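You operate a simulated robot arm through the tools that you are given. There is no shell and no other tool. Be economical: measure what you need, move in short steps, check, and stop when the job is done.

The job below is to be done with a simulated robot arm. You get a single attempt, and the scene is never put back.

TASK
Fill the green bottle with the amount on the order card and put it back on the blue mat.
Fine: one stroke, the holder back at LOAD; the other bottles stay where they are, empty. Set down upright: what you pick out.

It is judged by the outcome, as a careful person would: the job done as asked, and still so three seconds after it is handed in. It fails if anything else is knocked over, pushed out of place, dropped, spilled or broken.

THE ROBOT
A 7-joint arm with a two-finger parallel gripper, fixed in place. Base frame: the origin is at the foot of the arm, x ahead of it, y to its left, z up; the work surface is at about z = 750. Readings come in mm, degrees, newtons and seconds.
With the tool pointing down near the work surface it reaches from about 300 to 680 mm from the base axis. Its first joint turns from -66.0 to 66.0 degrees. Payload 1.57 kg.
The TCP is the grasp point between the finger pads, 30 mm short of the fingertips. In the tool frame z runs along the fingers and y along their closing line. Largest opening 110 mm; finger width 24, thickness 12; the body of the gripper, 48 by 112 mm, starts 78 mm behind the TCP.
Orientation is told as [roll, pitch, yaw] about the base's x, y, z axes, in that order, counted from this pose: with the fingers straight down and closing along the base's y, the tool's x points along the base's -x, its y along +y and its z along -z.

THE INTERFACE
- The arm moves only by the tool drive_tool. Its argument "rows" is a list of rows, each an object of numbers (a shift or turn left out is 0, a gripper value left out holds the last): "rx", "ry", "rz": the turn, a rotation vector about the tool's x, y, z in units of 45 degrees (1.0 is 45 degrees); "x", "y", "z": the shift along the tool's x, y, z in units of 400 mm (1.0 is 400 mm); "grip": the gripper command, from -1 (fully open) to 1 (shut), values between in proportion. In form: [{"rx": .., "ry": .., "rz": .., "x": .., "y": .., "z": .., "grip": ..}, ...]. A call has 1 to 12 rows; each row is the pose to reach, as a shift and turn from the pose commanded when the call began, along the tool's axes at that moment. A call with a number of a shift or a turn outside -1 to 1 is refused whole. A row lasts 0.2 s, in which the tool goes at most 50 mm and 8.6 degrees; a call with a longer step from one row to the next is refused whole, and so is a gripper value outside its range. A pose out of reach is approached as far as the arm can. The call stops where the force on the tool passes 70 N (or 10 N more than at its start, if that is more) or the arm is blocked; 0.2 s more then pass. The fingers move at their own pace (about 108 mm/s each) and stop on an object; they squeeze with about 36 N. The grip force told is the motor's: it shows also when the fingers shut on nothing. Time passes only in rows, and 0.2 s behind the last, so rows that repeat a pose let the fingers close. It gives the time, the measured TCP pose, the force on the tool (base axes), the opening and the grip force at its end, in the units of the frame above (readings bear some noise), with the torque about the TCP (base axes, N m) and any sound that the robot's microphone picked up, and new pictures: "show" is both (left out), scene, wrist or none.
- Cameras (640 x 400 px; columns grow to the right, rows downward): "scene" is fixed at [168.7, -391.2, 1412.9]; the picture's right is [0.76, -0.66, 0.00], its down [-0.32, -0.37, -0.87] and it looks along [0.57, 0.66, -0.48] (base axes); focal length 252 px, centre (320, 200). "wrist" rides on the gripper at [70, 16, -141] in the tool frame; the picture's right is [-0.23, 0.97, 0.00], its down [-0.86, -0.20, -0.48] and it looks along [-0.47, -0.11, 0.88] (tool axes); focal length 222 px, centre (320, 200). There is no depth. A picture from a camera that has moved, and an enlarged one, comes with that camera's place and axes in the base frame and with its lens.
- close_up(camera, box): a new picture of the part [left, top, right, bottom] of that camera's present view, enlarged. It takes no simulated time.
- job_done(): hands the job in; it is judged then, once.

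Work in short steps. Places have to be worked out from the pictures, the camera data and where the tool is seen: move nearer, look again, correct. Check each grasp and each placing, and mend what went wrong. You have 120 turns and 200 pictures in all, those below and enlarged ones among them. Open the gripper and draw the arm clear of the work before you hand the job in, unless the task says otherwise; then end with one line.

The tools are called after ">>>" as name(argument=value, ...) on one line, values as JSON. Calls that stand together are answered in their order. drive_tool: Moves the arm, as the interface text tells. Its arguments: {"type":"object","properties":{"rows":{"type":"array"},"show":{"type":"string","enum":["both","scene","wrist","none"]}},"required":["rows"]} The other tools are called the same way: close_up (camera, box) takes an enlarged picture of a part of a camera's view; job_done () hands the job in.

At the start:

```text
clock: 0.0
ee_pos: [360.8, 2.2, 1310.8]
tool_rot: [-0.1, 0.0, 0.0]
force: [-0.2, 0.5, 0.1]
torque: [0.0, 0.0, -0.01]
finger_gap: 110.1
grasp_force: 0.0
```

scene: 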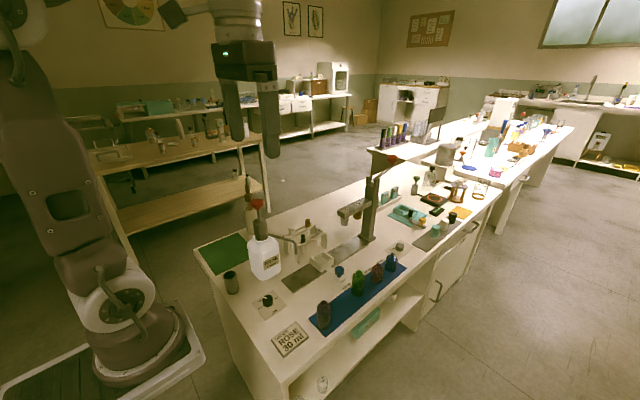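
wrist: 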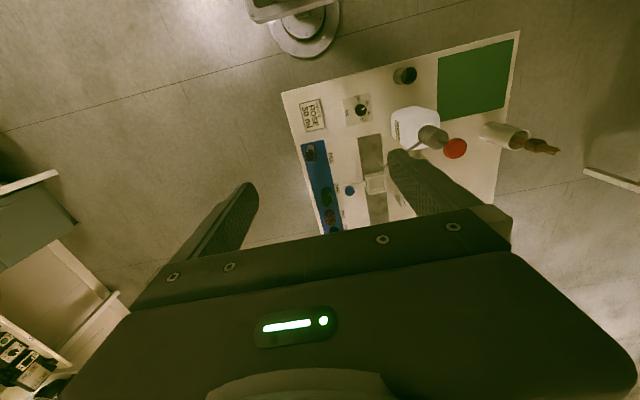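

I see a bench with bottles on a blue mat, an order card, and a dispenser. I'll enlarge the parts I need first.

>>> close_up(camera="scene", box=[190, 170, 350, 270])

>>> close_up(camera="scene", box=[250, 250, 410, 350])

>>> close_up(camera="scene", box=[320, 150, 480, 250])

>>> close_up(camera="wrist", box=[280, 40, 536, 240])

```text
4.00 times, centred on (270, 220) of scene
camera zoom: at [168.7, -391.2, 1412.9], right [0.76, -0.66, 0.0], down [-0.32, -0.37, -0.87], along [0.57, 0.66, -0.48], focal length 1008 px, centre (520, 120)
```

zoom: 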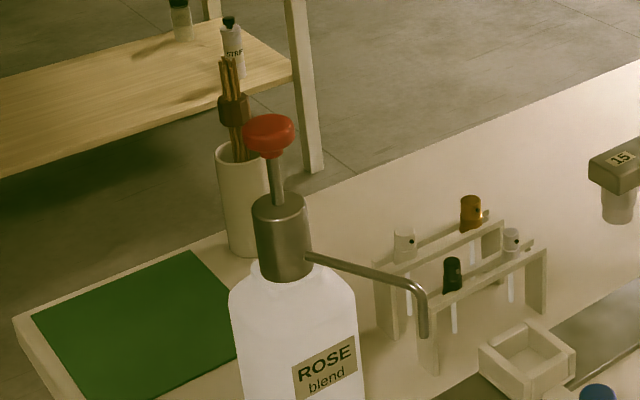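

```text
4.00 times, centred on (330, 300) of scene
camera zoom: at [168.7, -391.2, 1412.9], right [0.76, -0.66, 0.0], down [-0.32, -0.37, -0.87], along [0.57, 0.66, -0.48], focal length 1008 px, centre (280, -200)
```

zoom: 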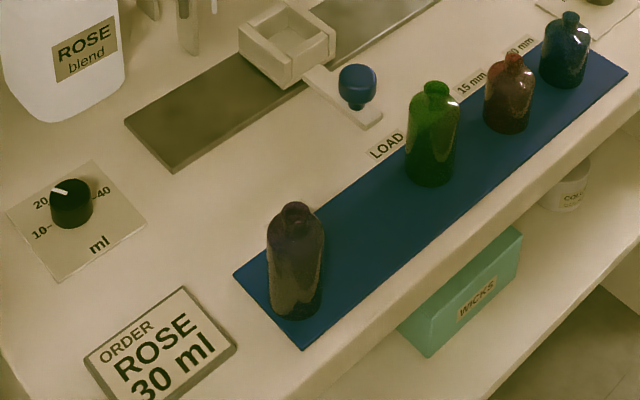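

```text
4.00 times, centred on (400, 200) of scene
camera zoom: at [168.7, -391.2, 1412.9], right [0.76, -0.66, 0.0], down [-0.32, -0.37, -0.87], along [0.57, 0.66, -0.48], focal length 1008 px, centre (0, 200)
```

zoom: 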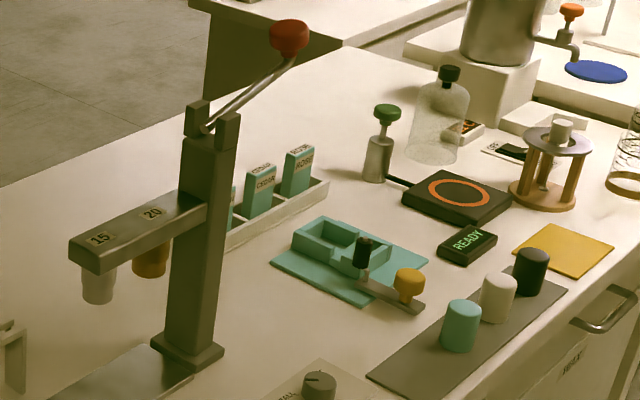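

```text
2.00 times, centred on (408, 140) of wrist
camera zoom: at [291.9, 18.9, 1451.5], right [0.23, 0.97, 0.0], down [0.86, -0.2, 0.48], along [0.47, -0.11, -0.88], focal length 444 px, centre (144, 320)
```

zoom: 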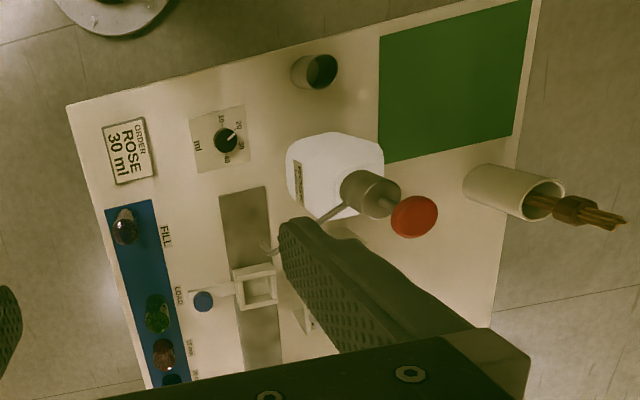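

The layout is a sliding holder on a track (FILL, LOAD, 15 mm and 20 mm stops), a ROSE pump at FILL and a volume dial. The card says 30 ml. I estimate the green bottle at (634,-42), the holder at (630,130), the dial at (390,110) and the pump head at (451,225,1050). I'll come lower for a better look.

>>> drive_tool(rows=[{"z": 0.1}, {"z": 0.2, "y": 0.02}, {"z": 0.3, "y": 0.04}, {"z": 0.4, "y": 0.07}, {"z": 0.5, "y": 0.095}, {"z": 0.5, "y": 0.095}], show="wrist")

>>> close_up(camera="wrist", box=[280, 60, 440, 160])

>>> close_up(camera="scene", box=[245, 285, 293, 315])

```text
clock: 1.4
ee_pos: [359.6, 41.3, 1112.3]
tool_rot: [0.1, 0.0, -0.1]
force: [-1.2, -0.8, 0.0]
torque: [-0.02, -0.02, 0.01]
finger_gap: 110.0
grasp_force: 0.0
camera wrist: at [291.6, 56.2, 1253.2], right [0.23, 0.97, 0.0], down [0.86, -0.2, 0.48], along [0.47, -0.11, -0.88], focal length 222 px, centre (320, 200)
```

wrist: 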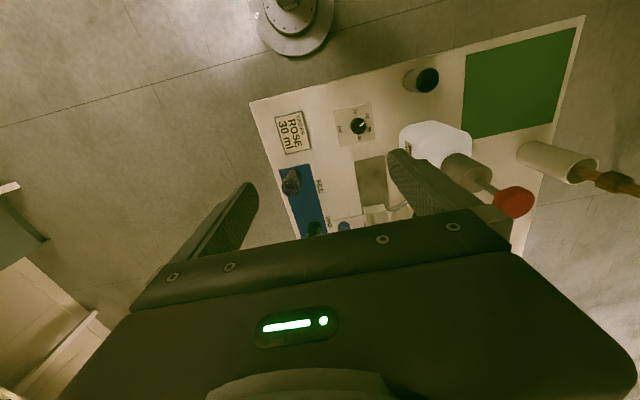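

```text
4.00 times, centred on (360, 110) of wrist
camera zoom: at [291.6, 56.2, 1253.2], right [0.23, 0.97, 0.0], down [0.86, -0.2, 0.48], along [0.47, -0.11, -0.88], focal length 888 px, centre (160, 560)
```

zoom: 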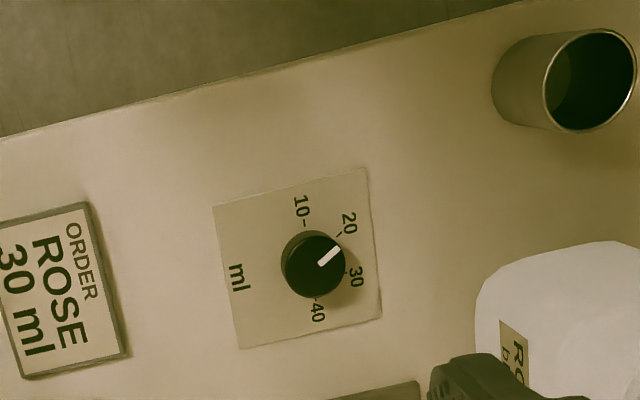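

```text
13.33 times, centred on (269, 300) of scene
camera zoom: at [168.7, -391.2, 1412.9], right [0.76, -0.66, 0.0], down [-0.32, -0.37, -0.87], along [0.57, 0.66, -0.48], focal length 3361 px, centre (1000, -1133)
```

zoom: 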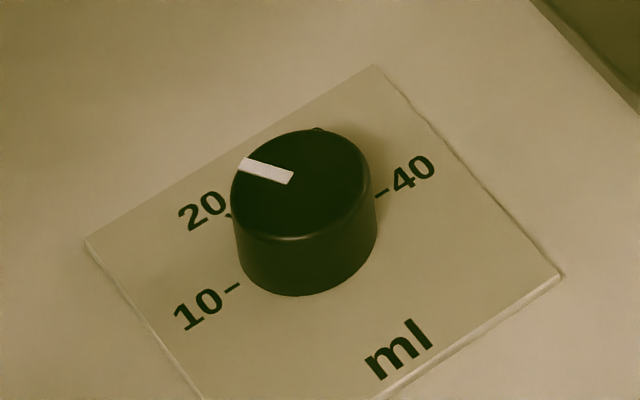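

The dial centre is about (395,116) with a 33 mm knob. Its ticks are 60° apart and the pointer is at 20, so it needs a 60° clockwise turn seen from above. I'll partly close the gripper, pre-turn by -30° and go over the dial.

>>> drive_tool(rows=[{"x": -0.02, "y": 0.04, "z": 0.08, "rz": -0.17, "grip": -0.16}, {"x": -0.04, "y": 0.08, "z": 0.16, "rz": -0.34, "grip": -0.16}, {"x": -0.06, "y": 0.12, "z": 0.25, "rz": -0.5, "grip": -0.16}, {"x": -0.08, "y": 0.16, "z": 0.34, "rz": -0.667, "grip": -0.16}, {"x": -0.0885, "y": 0.187, "z": 0.43, "rz": -0.667, "grip": -0.16}, {"x": -0.0885, "y": 0.187, "z": 0.53, "rz": -0.667, "grip": -0.16}, {"x": -0.0885, "y": 0.187, "z": 0.53, "rz": -0.667, "grip": -0.16}])

>>> close_up(camera="scene", box=[220, 240, 316, 300])

```text
clock: 3.0
ee_pos: [395.0, 113.7, 897.7]
tool_rot: [0.0, 0.0, 30.1]
force: [-0.3, -0.2, -0.6]
torque: [-0.02, 0.03, -0.02]
finger_gap: 63.7
grasp_force: 0.1
camera wrist: at [327.6, 93.1, 1039.2], right [-0.29, 0.96, 0.0], down [0.84, 0.26, 0.48], along [0.46, 0.14, -0.88], focal length 222 px, centre (320, 200)
```

scene: 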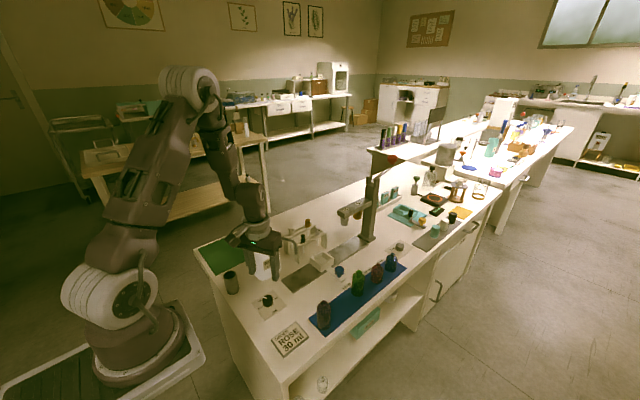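
wrist: 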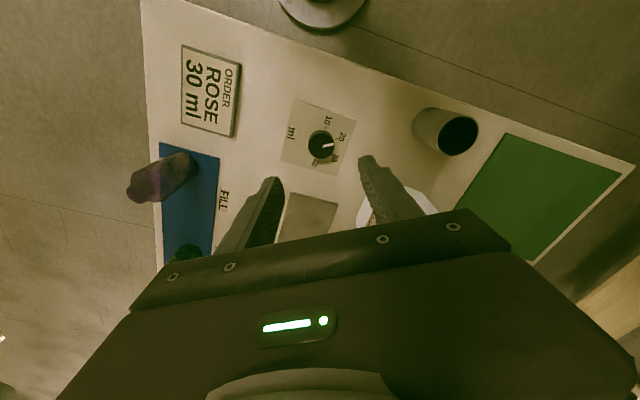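

```text
6.67 times, centred on (268, 270) of scene
camera zoom: at [168.7, -391.2, 1412.9], right [0.76, -0.66, 0.0], down [-0.32, -0.37, -0.87], along [0.57, 0.66, -0.48], focal length 1680 px, centre (667, -267)
```

zoom: 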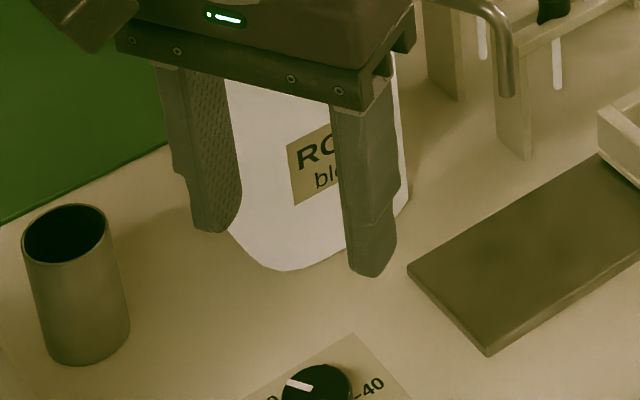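

The knob sits at about (397,114), directly under the tool. I'll descend to TCP z≈786 and close on it.

>>> drive_tool(rows=[{"z": 0.1}, {"z": 0.2}, {"z": 0.25}, {"z": 0.278}, {"z": 0.278}], show="wrist")

>>> close_up(camera="scene", box=[236, 270, 300, 310])

```text
clock: 4.2
ee_pos: [396.0, 114.9, 785.8]
tool_rot: [0.0, 0.0, 30.0]
force: [-0.4, 0.5, -0.6]
torque: [0.03, 0.02, -0.05]
finger_gap: 63.5
grasp_force: 0.0
camera wrist: at [328.6, 94.4, 928.3], right [-0.29, 0.96, 0.0], down [0.84, 0.26, 0.48], along [0.46, 0.14, -0.88], focal length 222 px, centre (320, 200)
```

wrist: 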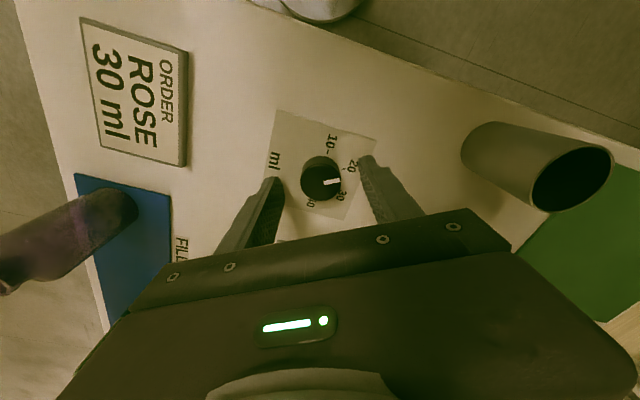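

```text
10.00 times, centred on (268, 290) of scene
camera zoom: at [168.7, -391.2, 1412.9], right [0.76, -0.66, 0.0], down [-0.32, -0.37, -0.87], along [0.57, 0.66, -0.48], focal length 2521 px, centre (840, -700)
```

zoom: 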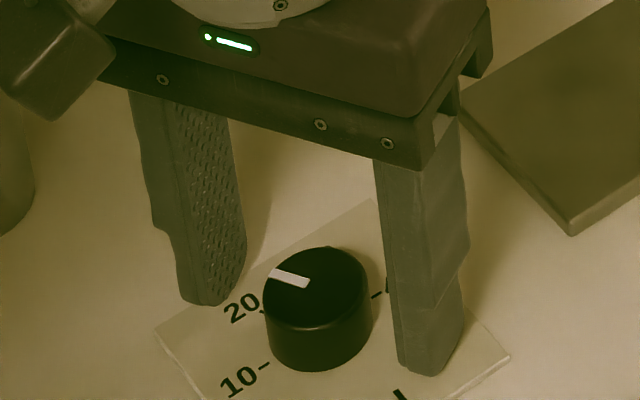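

The fingers straddle the knob evenly. Closing now.

>>> drive_tool(rows=[{"grip": 0.2}, {"grip": 0.5}, {"grip": 0.8}, {"grip": 0.8}], show="none")

```text
clock: 5.2
ee_pos: [395.5, 116.7, 787.3]
tool_rot: [0.0, 0.0, 30.1]
force: [-6.3, 9.3, -4.6]
torque: [0.07, -0.12, 0.0]
finger_gap: 31.4
grasp_force: 40.4
```

It is gripped at 31.4 mm. I'll turn it clockwise by 60° in two calls, since a call can turn 45° at most.

>>> drive_tool(rows=[{"rz": 0.17}, {"rz": 0.34}, {"rz": 0.51}, {"rz": 0.68}, {"rz": 0.85}, {"rz": 1.0}, {"rz": 1.0}], show="wrist")

>>> drive_tool(rows=[{"rz": 0.17}, {"rz": 0.333}, {"rz": 0.333}], show="wrist")

>>> close_up(camera="wrist", box=[256, 110, 416, 210])

```text
clock: 6.8
ee_pos: [394.7, 114.2, 786.4]
tool_rot: [0.0, -0.1, -15.1]
force: [-6.2, 9.5, 13.6]
torque: [0.37, -0.41, 0.0]
finger_gap: 31.6
grasp_force: 40.3
camera wrist: at [333.8, 148.9, 928.4], right [0.47, 0.88, 0.0], down [0.77, -0.42, 0.48], along [0.42, -0.23, -0.88], focal length 222 px, centre (320, 200)
```

wrist: 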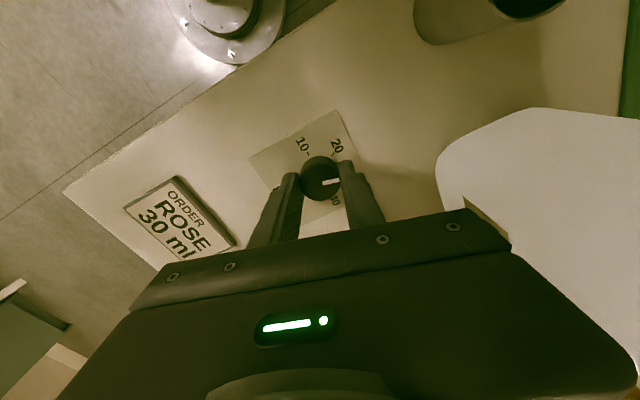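

```text
clock: 7.6
ee_pos: [395.5, 114.1, 786.8]
tool_rot: [-0.1, 0.0, -29.9]
force: [-3.7, -2.7, 3.4]
torque: [0.2, 0.01, 0.0]
finger_gap: 31.7
grasp_force: 40.2
camera wrist: at [344.7, 164.0, 928.4], right [0.69, 0.73, 0.0], down [0.64, -0.6, 0.48], along [0.35, -0.33, -0.88], focal length 222 px, centre (320, 200)
```

wrist: 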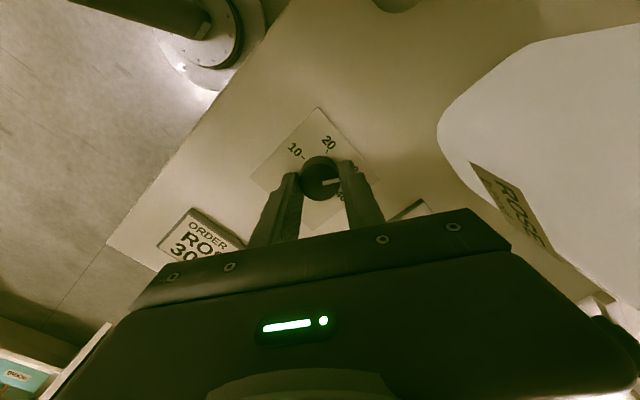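

```text
4.00 times, centred on (336, 160) of wrist
camera zoom: at [344.7, 164.0, 928.4], right [0.69, 0.73, 0.0], down [0.64, -0.6, 0.48], along [0.35, -0.33, -0.88], focal length 888 px, centre (256, 360)
```

zoom: 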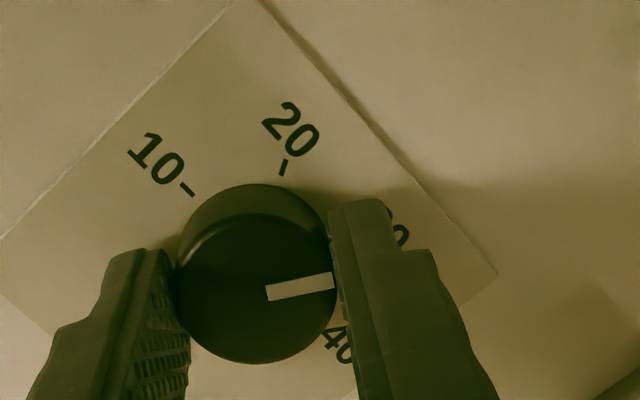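

The pointer direction works out about 30° to the +x side of +y, which is the 30 tick. I'll release, lift and check it from above.

>>> drive_tool(rows=[{"grip": 0.2}, {"grip": -0.1}, {"z": -0.08, "grip": -0.1}, {"z": -0.18, "grip": -0.1}, {"z": -0.3, "grip": -0.1}, {"z": -0.3, "grip": -0.1}], show="wrist")

>>> close_up(camera="wrist", box=[270, 90, 398, 170])

>>> close_up(camera="scene", box=[245, 285, 293, 315])

```text
clock: 9.0
ee_pos: [395.1, 117.5, 909.4]
tool_rot: [0.0, 0.0, -30.0]
force: [0.7, -0.5, -0.1]
torque: [0.0, 0.03, -0.02]
finger_gap: 60.4
grasp_force: 0.1
camera wrist: at [344.4, 167.5, 1049.9], right [0.68, 0.73, 0.0], down [0.64, -0.6, 0.48], along [0.35, -0.33, -0.88], focal length 222 px, centre (320, 200)
```

wrist: 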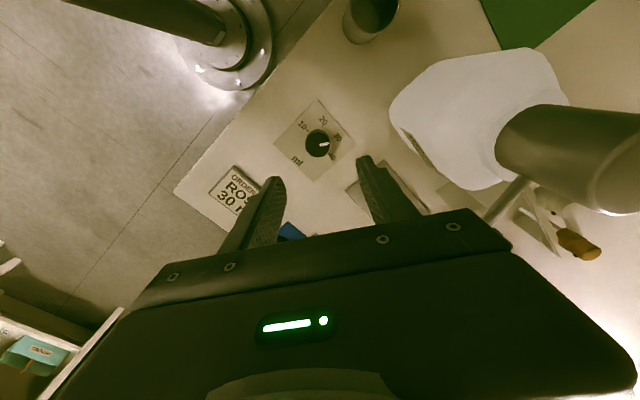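

```text
5.00 times, centred on (334, 130) of wrist
camera zoom: at [344.4, 167.5, 1049.9], right [0.68, 0.73, 0.0], down [0.64, -0.6, 0.48], along [0.35, -0.33, -0.88], focal length 1111 px, centre (250, 550)
```

zoom: 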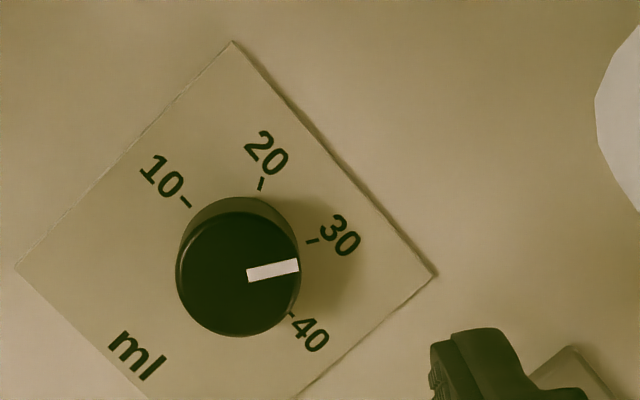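

```text
13.33 times, centred on (269, 300) of scene
camera zoom: at [168.7, -391.2, 1412.9], right [0.76, -0.66, 0.0], down [-0.32, -0.37, -0.87], along [0.57, 0.66, -0.48], focal length 3361 px, centre (1000, -1133)
```

zoom: 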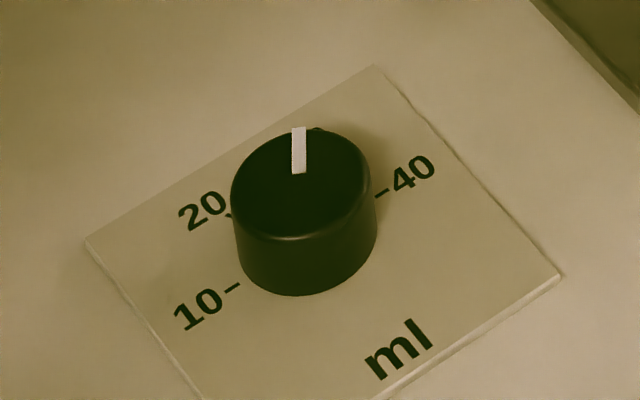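

The pointer is parallel to the 30 tick in both views, so the dial is set. Next I'll rise, straighten the yaw and move to view the green bottle and holder from about (600,-40,1000).

>>> drive_tool(rows=[{"z": -0.11}, {"z": -0.22, "rz": -0.1}, {"z": -0.225, "x": -0.09, "y": -0.012, "rz": -0.25}, {"z": -0.225, "x": -0.2, "y": -0.026, "rz": -0.4}, {"z": -0.225, "x": -0.31, "y": -0.04, "rz": -0.55}, {"z": -0.225, "x": -0.42, "y": -0.055, "rz": -0.667}, {"z": -0.225, "x": -0.53, "y": -0.07, "rz": -0.667}, {"z": -0.225, "x": -0.64, "y": -0.084, "rz": -0.667}, {"z": -0.225, "x": -0.64, "y": -0.084, "rz": -0.667}])

>>> close_up(camera="wrist", box=[240, 0, 480, 150])

```text
clock: 11.0
ee_pos: [600.3, -42.6, 996.4]
tool_rot: [0.0, 0.1, 0.1]
force: [0.3, 0.2, -0.2]
torque: [0.03, -0.01, 0.02]
finger_gap: 60.5
grasp_force: 0.1
camera wrist: at [532.1, -25.5, 1137.9], right [0.23, 0.97, 0.0], down [0.86, -0.2, 0.48], along [0.47, -0.11, -0.88], focal length 222 px, centre (320, 200)
```

scene: 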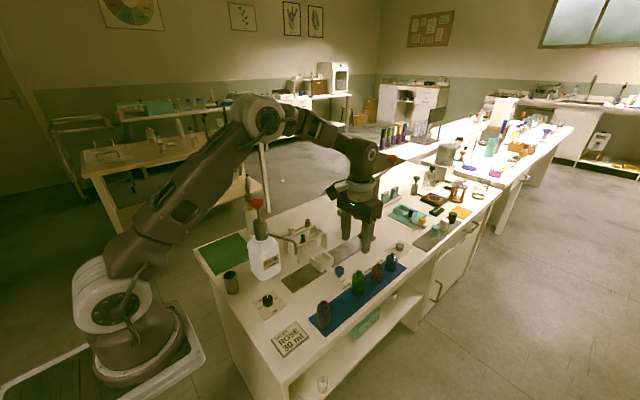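
wrist: 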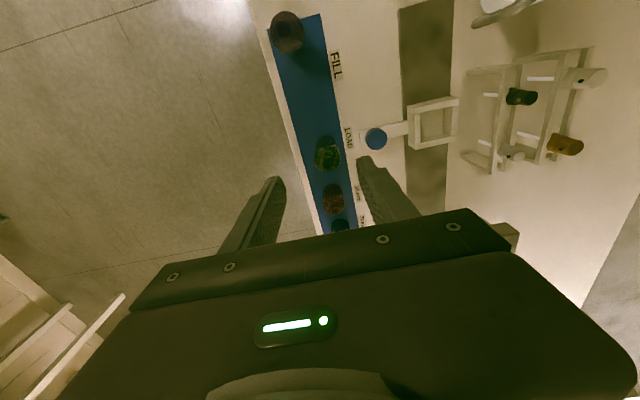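

```text
2.67 times, centred on (360, 75) of wrist
camera zoom: at [532.1, -25.5, 1137.9], right [0.23, 0.97, 0.0], down [0.86, -0.2, 0.48], along [0.47, -0.11, -0.88], focal length 592 px, centre (213, 533)
```

zoom: 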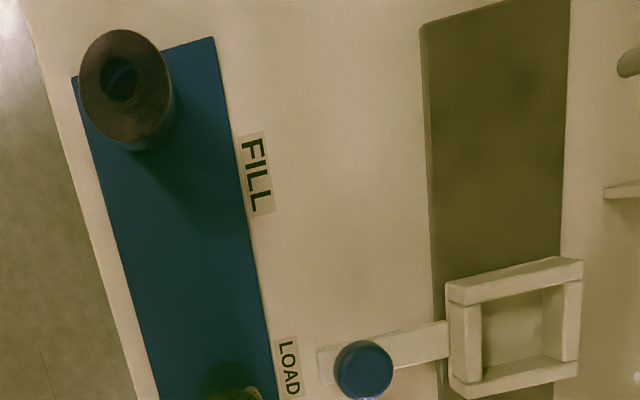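

>>> close_up(camera="wrist", box=[280, 80, 472, 200])

>>> close_up(camera="scene", box=[310, 225, 406, 285])

>>> close_up(camera="scene", box=[230, 200, 358, 280])

```text
3.33 times, centred on (376, 140) of wrist
camera zoom: at [532.1, -25.5, 1137.9], right [0.23, 0.97, 0.0], down [0.86, -0.2, 0.48], along [0.47, -0.11, -0.88], focal length 740 px, centre (133, 400)
```

zoom: 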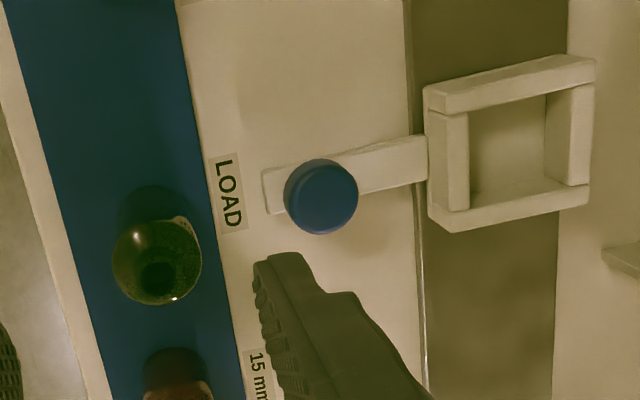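

```text
6.67 times, centred on (358, 255) of scene
camera zoom: at [168.7, -391.2, 1412.9], right [0.76, -0.66, 0.0], down [-0.32, -0.37, -0.87], along [0.57, 0.66, -0.48], focal length 1680 px, centre (67, -167)
```

zoom: 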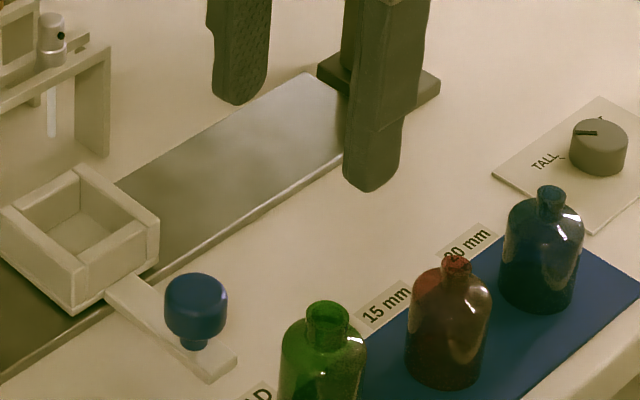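

```text
5.00 times, centred on (294, 240) of scene
camera zoom: at [168.7, -391.2, 1412.9], right [0.76, -0.66, 0.0], down [-0.32, -0.37, -0.87], along [0.57, 0.66, -0.48], focal length 1260 px, centre (450, 0)
```

zoom: 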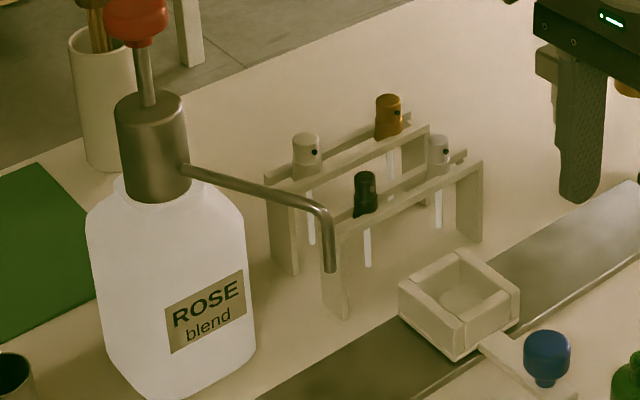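

The green bottle is about 40 mm wide and 98 mm tall, at about (636,-39.5). The holder centre is at about (630,128.5) with a rim at z≈787. I'll open to 70 mm, go over the bottle and check before descending.

>>> drive_tool(rows=[{"x": -0.045, "y": 0.004, "z": 0.05, "grip": -0.3}, {"x": -0.089, "y": 0.008, "z": 0.14, "grip": -0.3}, {"x": -0.089, "y": 0.008, "z": 0.22, "grip": -0.3}, {"x": -0.089, "y": 0.008, "z": 0.22, "grip": -0.3}])

>>> close_up(camera="wrist", box=[240, 50, 480, 200])

>>> close_up(camera="scene", box=[320, 210, 416, 300])

```text
clock: 12.0
ee_pos: [635.1, -38.8, 906.5]
tool_rot: [0.0, 0.0, 0.1]
force: [0.3, -0.5, 0.6]
torque: [-0.02, 0.0, 0.01]
finger_gap: 71.6
grasp_force: 0.1
camera wrist: at [565.8, -23.2, 1049.6], right [0.23, 0.97, 0.0], down [0.86, -0.2, 0.48], along [0.47, -0.11, -0.88], focal length 222 px, centre (320, 200)
```

scene: 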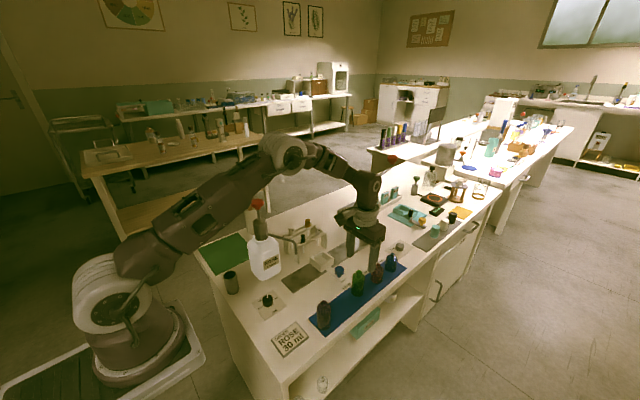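
wrist: 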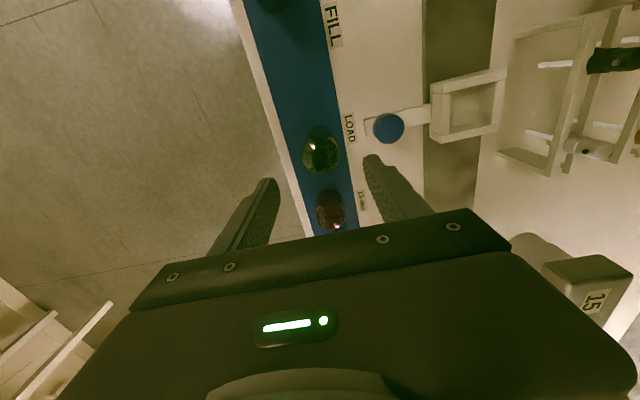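

```text
2.67 times, centred on (360, 125) of wrist
camera zoom: at [565.8, -23.2, 1049.6], right [0.23, 0.97, 0.0], down [0.86, -0.2, 0.48], along [0.47, -0.11, -0.88], focal length 592 px, centre (213, 400)
```

zoom: 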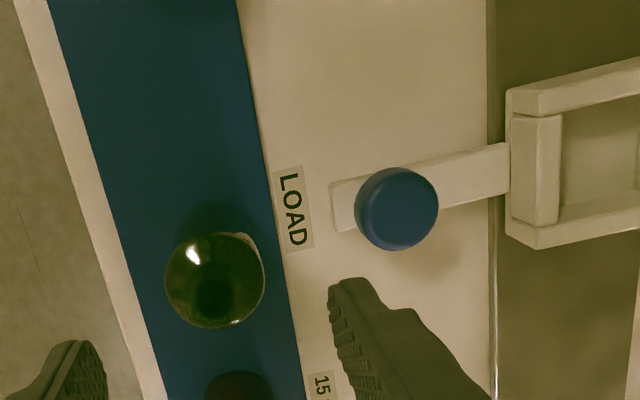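

```text
4.44 times, centred on (368, 255) of scene
camera zoom: at [168.7, -391.2, 1412.9], right [0.76, -0.66, 0.0], down [-0.32, -0.37, -0.87], along [0.57, 0.66, -0.48], focal length 1120 px, centre (107, -44)
```

zoom: 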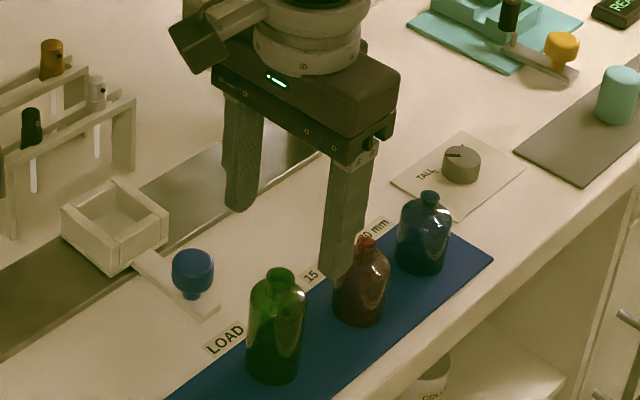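

The bottle is centred under the gripper to within about 1 mm, and the neighbours are clear. Descending to z≈813.

>>> drive_tool(rows=[{"z": 0.08}, {"z": 0.16}, {"z": 0.21}, {"z": 0.232}, {"z": 0.232}], show="scene")

>>> close_up(camera="scene", box=[320, 230, 416, 310])

```text
clock: 13.2
ee_pos: [637.7, -38.0, 816.7]
tool_rot: [0.1, 0.0, 0.0]
force: [0.0, 0.3, 0.8]
torque: [0.0, -0.04, 0.02]
finger_gap: 71.6
grasp_force: 0.1
```

scene: 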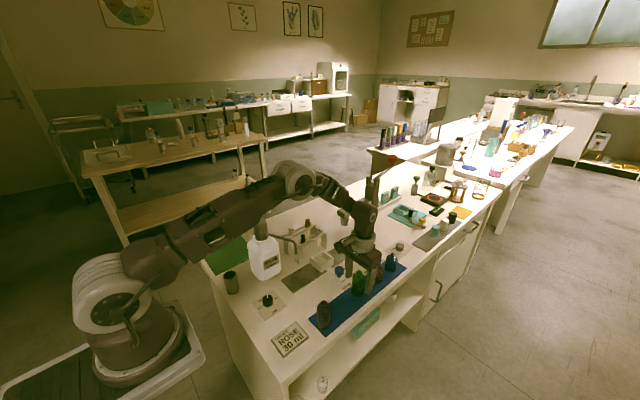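

```text
5.00 times, centred on (368, 270) of scene
camera zoom: at [168.7, -391.2, 1412.9], right [0.76, -0.66, 0.0], down [-0.32, -0.37, -0.87], along [0.57, 0.66, -0.48], focal length 1260 px, centre (80, -150)
```

zoom: 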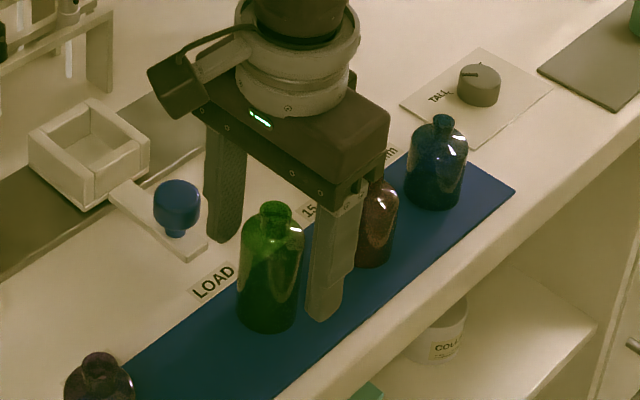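

The fingertips straddle the bottle with the amber one clear. Closing on it.

>>> drive_tool(rows=[{"z": 0.005, "grip": 0.0}, {"z": 0.005, "grip": 0.2}, {"z": 0.005, "grip": 0.6}, {"z": 0.005, "grip": 0.6}], show="wrist")

>>> close_up(camera="scene", box=[320, 230, 416, 310])

```text
clock: 14.2
ee_pos: [637.7, -38.2, 816.5]
tool_rot: [0.0, -0.1, 0.0]
force: [0.4, -1.3, -0.3]
torque: [0.03, 0.01, 0.01]
finger_gap: 40.2
grasp_force: 35.7
camera wrist: at [568.0, -22.0, 956.5], right [0.23, 0.97, 0.0], down [0.86, -0.2, 0.48], along [0.47, -0.11, -0.88], focal length 222 px, centre (320, 200)
```

wrist: 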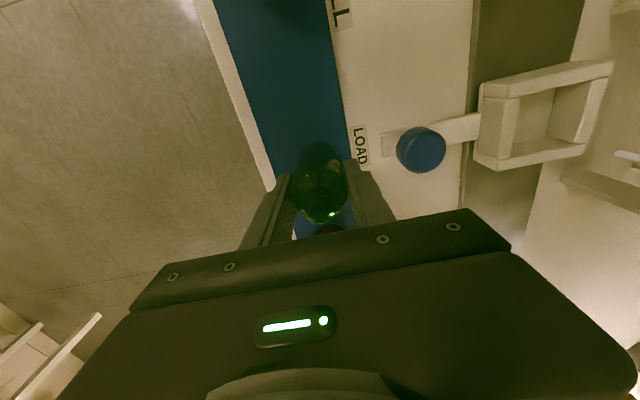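

```text
5.00 times, centred on (368, 270) of scene
camera zoom: at [168.7, -391.2, 1412.9], right [0.76, -0.66, 0.0], down [-0.32, -0.37, -0.87], along [0.57, 0.66, -0.48], focal length 1260 px, centre (80, -150)
```

zoom: 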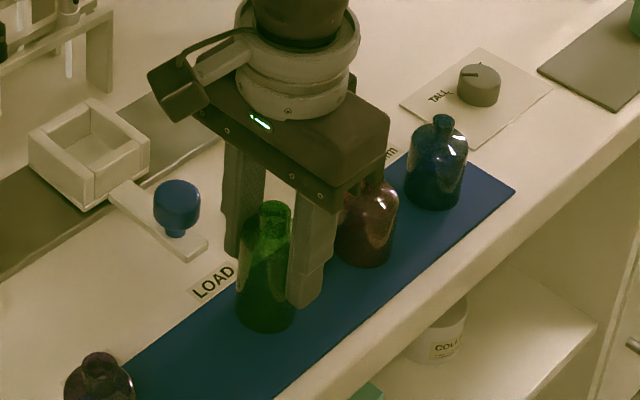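

Held at 40.2 mm. I'll measure the holder from this nearer view, then lift a little.

>>> close_up(camera="wrist", box=[456, 40, 632, 190])

>>> drive_tool(rows=[{"z": -0.05}, {"z": -0.11}, {"z": -0.17}, {"z": -0.17}], show="wrist")

>>> close_up(camera="scene", box=[300, 210, 428, 310])

```text
2.67 times, centred on (544, 115) of wrist
camera zoom: at [568.0, -22.0, 956.5], right [0.23, 0.97, 0.0], down [0.86, -0.2, 0.48], along [0.47, -0.11, -0.88], focal length 592 px, centre (-277, 427)
```

zoom: 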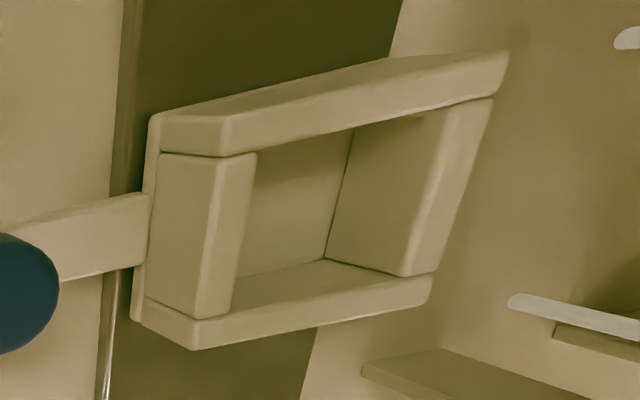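

```text
clock: 15.2
ee_pos: [636.7, -38.7, 880.6]
tool_rot: [0.0, -0.1, 0.0]
force: [-0.2, -0.5, -0.8]
torque: [0.02, 0.01, -0.01]
finger_gap: 40.0
grasp_force: 36.1
camera wrist: at [568.0, -22.0, 1022.4], right [0.23, 0.97, 0.0], down [0.86, -0.2, 0.48], along [0.47, -0.11, -0.88], focal length 222 px, centre (320, 200)
```

wrist: 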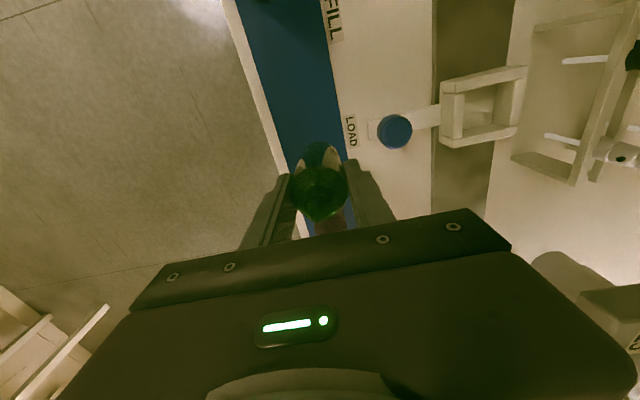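

```text
4.00 times, centred on (364, 260) of scene
camera zoom: at [168.7, -391.2, 1412.9], right [0.76, -0.66, 0.0], down [-0.32, -0.37, -0.87], along [0.57, 0.66, -0.48], focal length 1008 px, centre (144, -40)
```

zoom: 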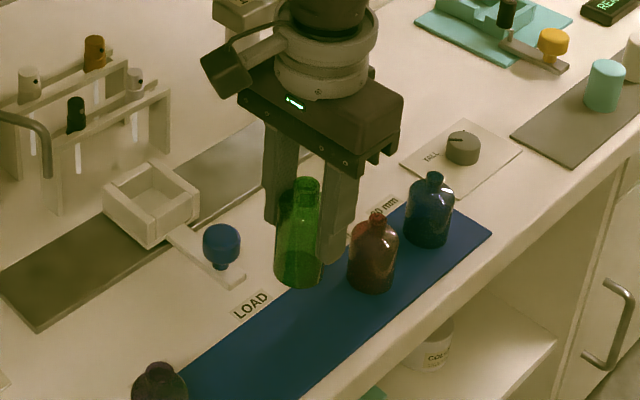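

The bottle is up and upright. The blue knob top may reach about z≈809, so I'll lift another 30 mm and then shift to y≈60 to view the holder unobstructed.

>>> drive_tool(rows=[{"z": -0.08}, {"z": -0.08, "y": 0.1}, {"z": -0.08, "y": 0.2}, {"z": -0.08, "y": 0.245}, {"z": -0.08, "y": 0.245}], show="wrist")

>>> close_up(camera="wrist", box=[320, 90, 480, 190])

```text
clock: 16.4
ee_pos: [637.2, 56.6, 914.0]
tool_rot: [0.1, 0.0, 0.0]
force: [-0.6, 0.2, -1.0]
torque: [-0.02, -0.01, -0.01]
finger_gap: 39.9
grasp_force: 36.1
camera wrist: at [568.9, 74.8, 1055.4], right [0.23, 0.97, 0.0], down [0.86, -0.2, 0.48], along [0.47, -0.11, -0.88], focal length 222 px, centre (320, 200)
```

wrist: 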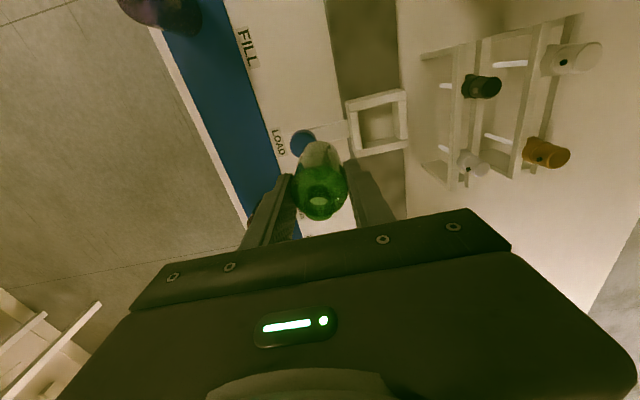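

```text
4.00 times, centred on (400, 140) of wrist
camera zoom: at [568.9, 74.8, 1055.4], right [0.23, 0.97, 0.0], down [0.86, -0.2, 0.48], along [0.47, -0.11, -0.88], focal length 888 px, centre (0, 440)
```

zoom: 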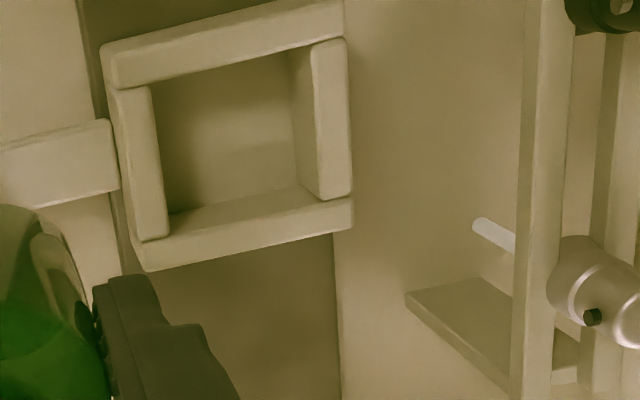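

>>> close_up(camera="wrist", box=[272, 120, 384, 240])

>>> close_up(camera="scene", box=[290, 200, 402, 290])

```text
3.33 times, centred on (328, 180) of wrist
camera zoom: at [568.9, 74.8, 1055.4], right [0.23, 0.97, 0.0], down [0.86, -0.2, 0.48], along [0.47, -0.11, -0.88], focal length 740 px, centre (293, 267)
```

zoom: 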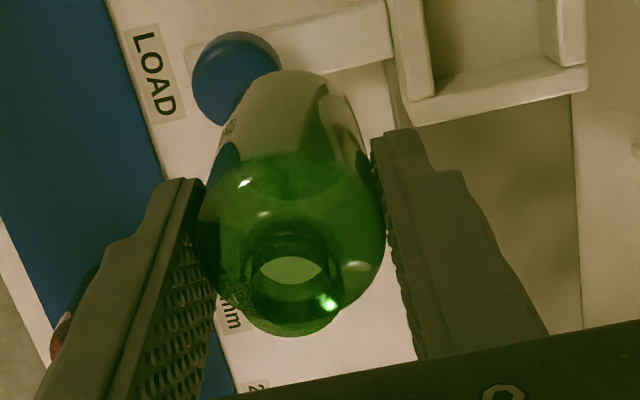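

```text
4.44 times, centred on (346, 245) of scene
camera zoom: at [168.7, -391.1, 1412.9], right [0.76, -0.66, 0.0], down [-0.32, -0.37, -0.87], along [0.57, 0.66, -0.48], focal length 1120 px, centre (204, 0)
```

zoom: 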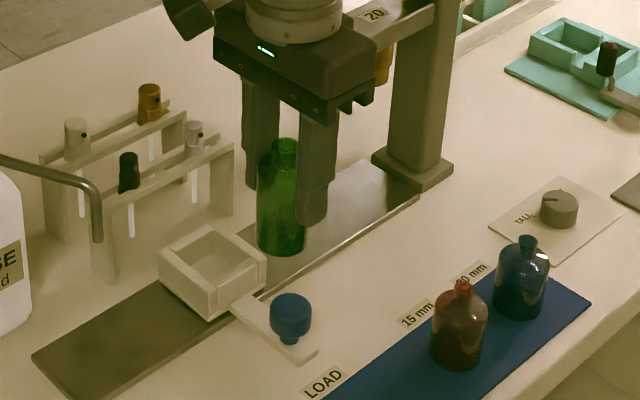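

The holder's top is about 64 mm square, centred at about (630.5,129), with the rim at z≈792. The bottle sits about 4 mm toward -x of the TCP. I'll move over the holder.

>>> drive_tool(rows=[{"y": 0.09, "x": 0.003}, {"y": 0.1725, "x": 0.007}, {"y": 0.1725, "x": 0.007}], show="wrist")

>>> close_up(camera="scene", box=[280, 200, 376, 280])

>>> close_up(camera="wrist", box=[256, 100, 384, 220])

```text
clock: 17.2
ee_pos: [634.5, 126.0, 912.3]
tool_rot: [0.0, 0.1, 0.0]
force: [-0.2, 0.3, -1.5]
torque: [-0.04, 0.0, 0.0]
finger_gap: 39.7
grasp_force: 35.8
camera wrist: at [565.1, 143.5, 1054.3], right [0.23, 0.97, 0.0], down [0.86, -0.2, 0.48], along [0.47, -0.11, -0.88], focal length 222 px, centre (320, 200)
```

wrist: 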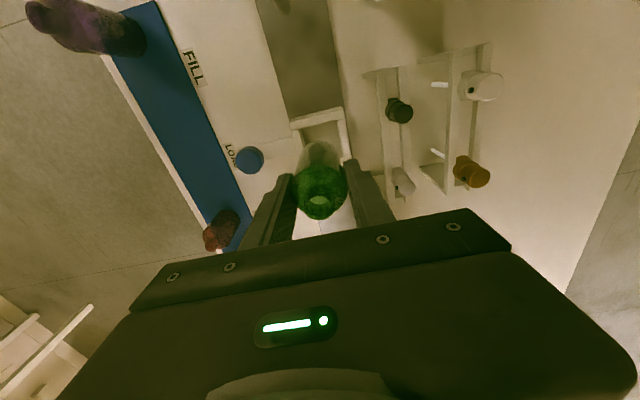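

```text
5.00 times, centred on (328, 240) of scene
camera zoom: at [168.7, -391.1, 1412.9], right [0.76, -0.66, 0.0], down [-0.32, -0.37, -0.87], along [0.57, 0.66, -0.48], focal length 1260 px, centre (280, 0)
```

zoom: 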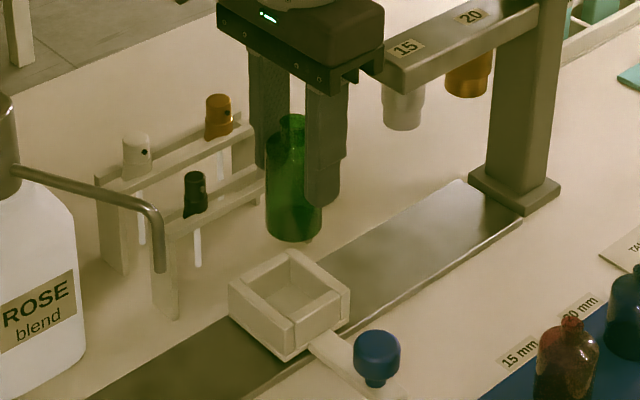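

```text
3.33 times, centred on (320, 160) of wrist
camera zoom: at [565.1, 143.5, 1054.3], right [0.23, 0.97, 0.0], down [0.86, -0.2, 0.48], along [0.47, -0.11, -0.88], focal length 740 px, centre (320, 333)
```

zoom: 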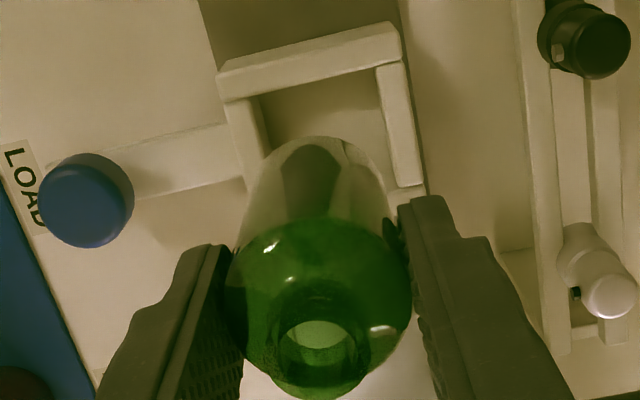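

The bottle is about over the holder. I'll lower until its base is just above the rim and check alignment.

>>> drive_tool(rows=[{"z": 0.06}, {"z": 0.11}, {"z": 0.11}], show="none")

>>> close_up(camera="scene", box=[300, 225, 364, 275])

>>> close_up(camera="wrist", box=[256, 90, 384, 220])

```text
clock: 18.0
ee_pos: [633.1, 126.0, 867.5]
tool_rot: [0.1, 0.0, 0.0]
force: [-0.4, -0.1, -0.9]
torque: [0.0, -0.03, 0.02]
finger_gap: 39.9
grasp_force: 36.1
```

```text
8.00 times, centred on (332, 250) of scene
camera zoom: at [168.7, -391.2, 1412.9], right [0.76, -0.66, 0.0], down [-0.32, -0.37, -0.87], along [0.57, 0.66, -0.48], focal length 2016 px, centre (224, -200)
```

zoom: 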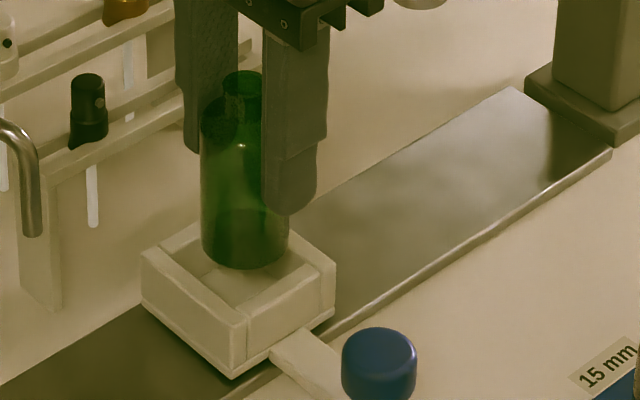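

```text
3.08 times, centred on (320, 155) of wrist
camera zoom: at [564.1, 143.0, 1010.0], right [0.23, 0.97, 0.0], down [0.86, -0.2, 0.48], along [0.47, -0.11, -0.88], focal length 684 px, centre (320, 338)
```

zoom: 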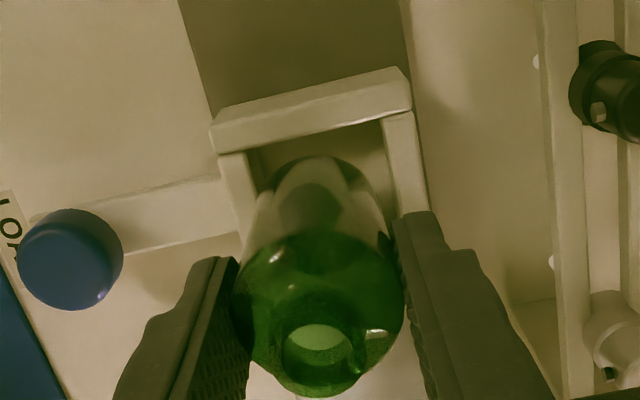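

Both views suggest the bottle is about 2.5 mm too far toward +x and about 2.5 mm too far toward -y. I'll correct that and lower slowly past the rim.

>>> drive_tool(rows=[{"x": 0.006, "y": 0.006}, {"x": 0.006, "y": 0.006, "z": 0.015}, {"x": 0.006, "y": 0.006, "z": 0.03}, {"x": 0.006, "y": 0.006, "z": 0.04}, {"x": 0.006, "y": 0.006, "z": 0.04}], show="none")

>>> close_up(camera="scene", box=[300, 225, 364, 275])

>>> close_up(camera="wrist", box=[256, 90, 384, 220])

```text
clock: 19.2
ee_pos: [631.2, 131.4, 853.4]
tool_rot: [0.1, 0.0, 0.0]
force: [-0.1, -0.1, -2.0]
torque: [0.05, 0.04, 0.02]
finger_gap: 40.0
grasp_force: 35.9
```

```text
8.00 times, centred on (332, 250) of scene
camera zoom: at [168.7, -391.2, 1412.9], right [0.76, -0.66, 0.0], down [-0.32, -0.37, -0.87], along [0.57, 0.66, -0.48], focal length 2016 px, centre (224, -200)
```

zoom: 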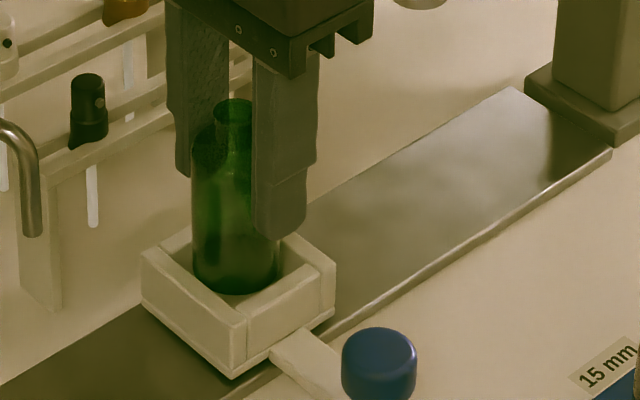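

```text
3.08 times, centred on (320, 155) of wrist
camera zoom: at [562.1, 146.6, 995.4], right [0.23, 0.97, 0.0], down [0.86, -0.2, 0.48], along [0.47, -0.11, -0.88], focal length 684 px, centre (320, 338)
```

zoom: 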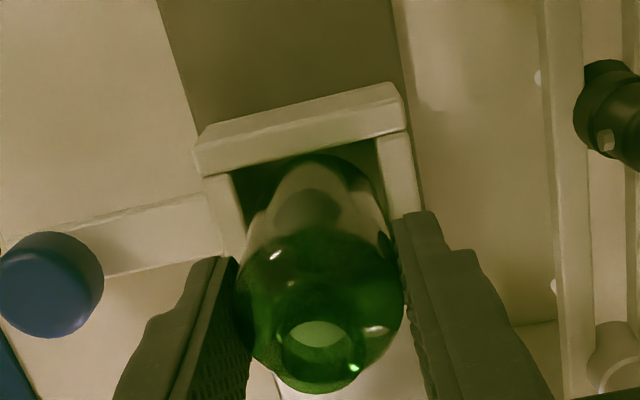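

The base has entered the holder with no side force. Continuing down slowly.

>>> drive_tool(rows=[{"z": 0.015}, {"z": 0.03}, {"z": 0.045}, {"z": 0.045}], show="none")

>>> close_up(camera="scene", box=[300, 225, 364, 275])

```text
clock: 20.2
ee_pos: [633.0, 130.8, 836.2]
tool_rot: [0.1, -0.1, 0.1]
force: [-0.1, 0.1, -1.0]
torque: [-0.04, -0.01, -0.02]
finger_gap: 39.9
grasp_force: 36.0
```

```text
8.00 times, centred on (332, 250) of scene
camera zoom: at [168.7, -391.2, 1412.9], right [0.76, -0.66, 0.0], down [-0.32, -0.37, -0.87], along [0.57, 0.66, -0.48], focal length 2016 px, centre (224, -200)
```

zoom: 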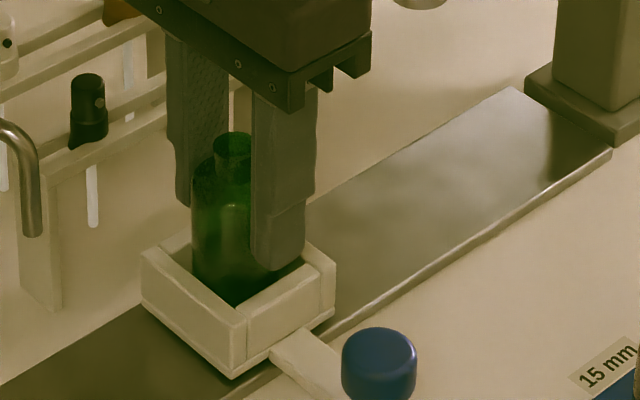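

The base is at about z≈770 and it's still free. I'll go on in 2 mm steps until it touches the floor.

>>> drive_tool(rows=[{"z": 0.006}, {"z": 0.012}, {"z": 0.018}, {"z": 0.018}], show="none")

```text
clock: 21.2
ee_pos: [630.9, 131.2, 829.1]
tool_rot: [0.0, 0.0, 0.0]
force: [1.1, -0.2, 11.1]
torque: [-0.22, -0.21, -0.13]
finger_gap: 39.5
grasp_force: 36.1
```

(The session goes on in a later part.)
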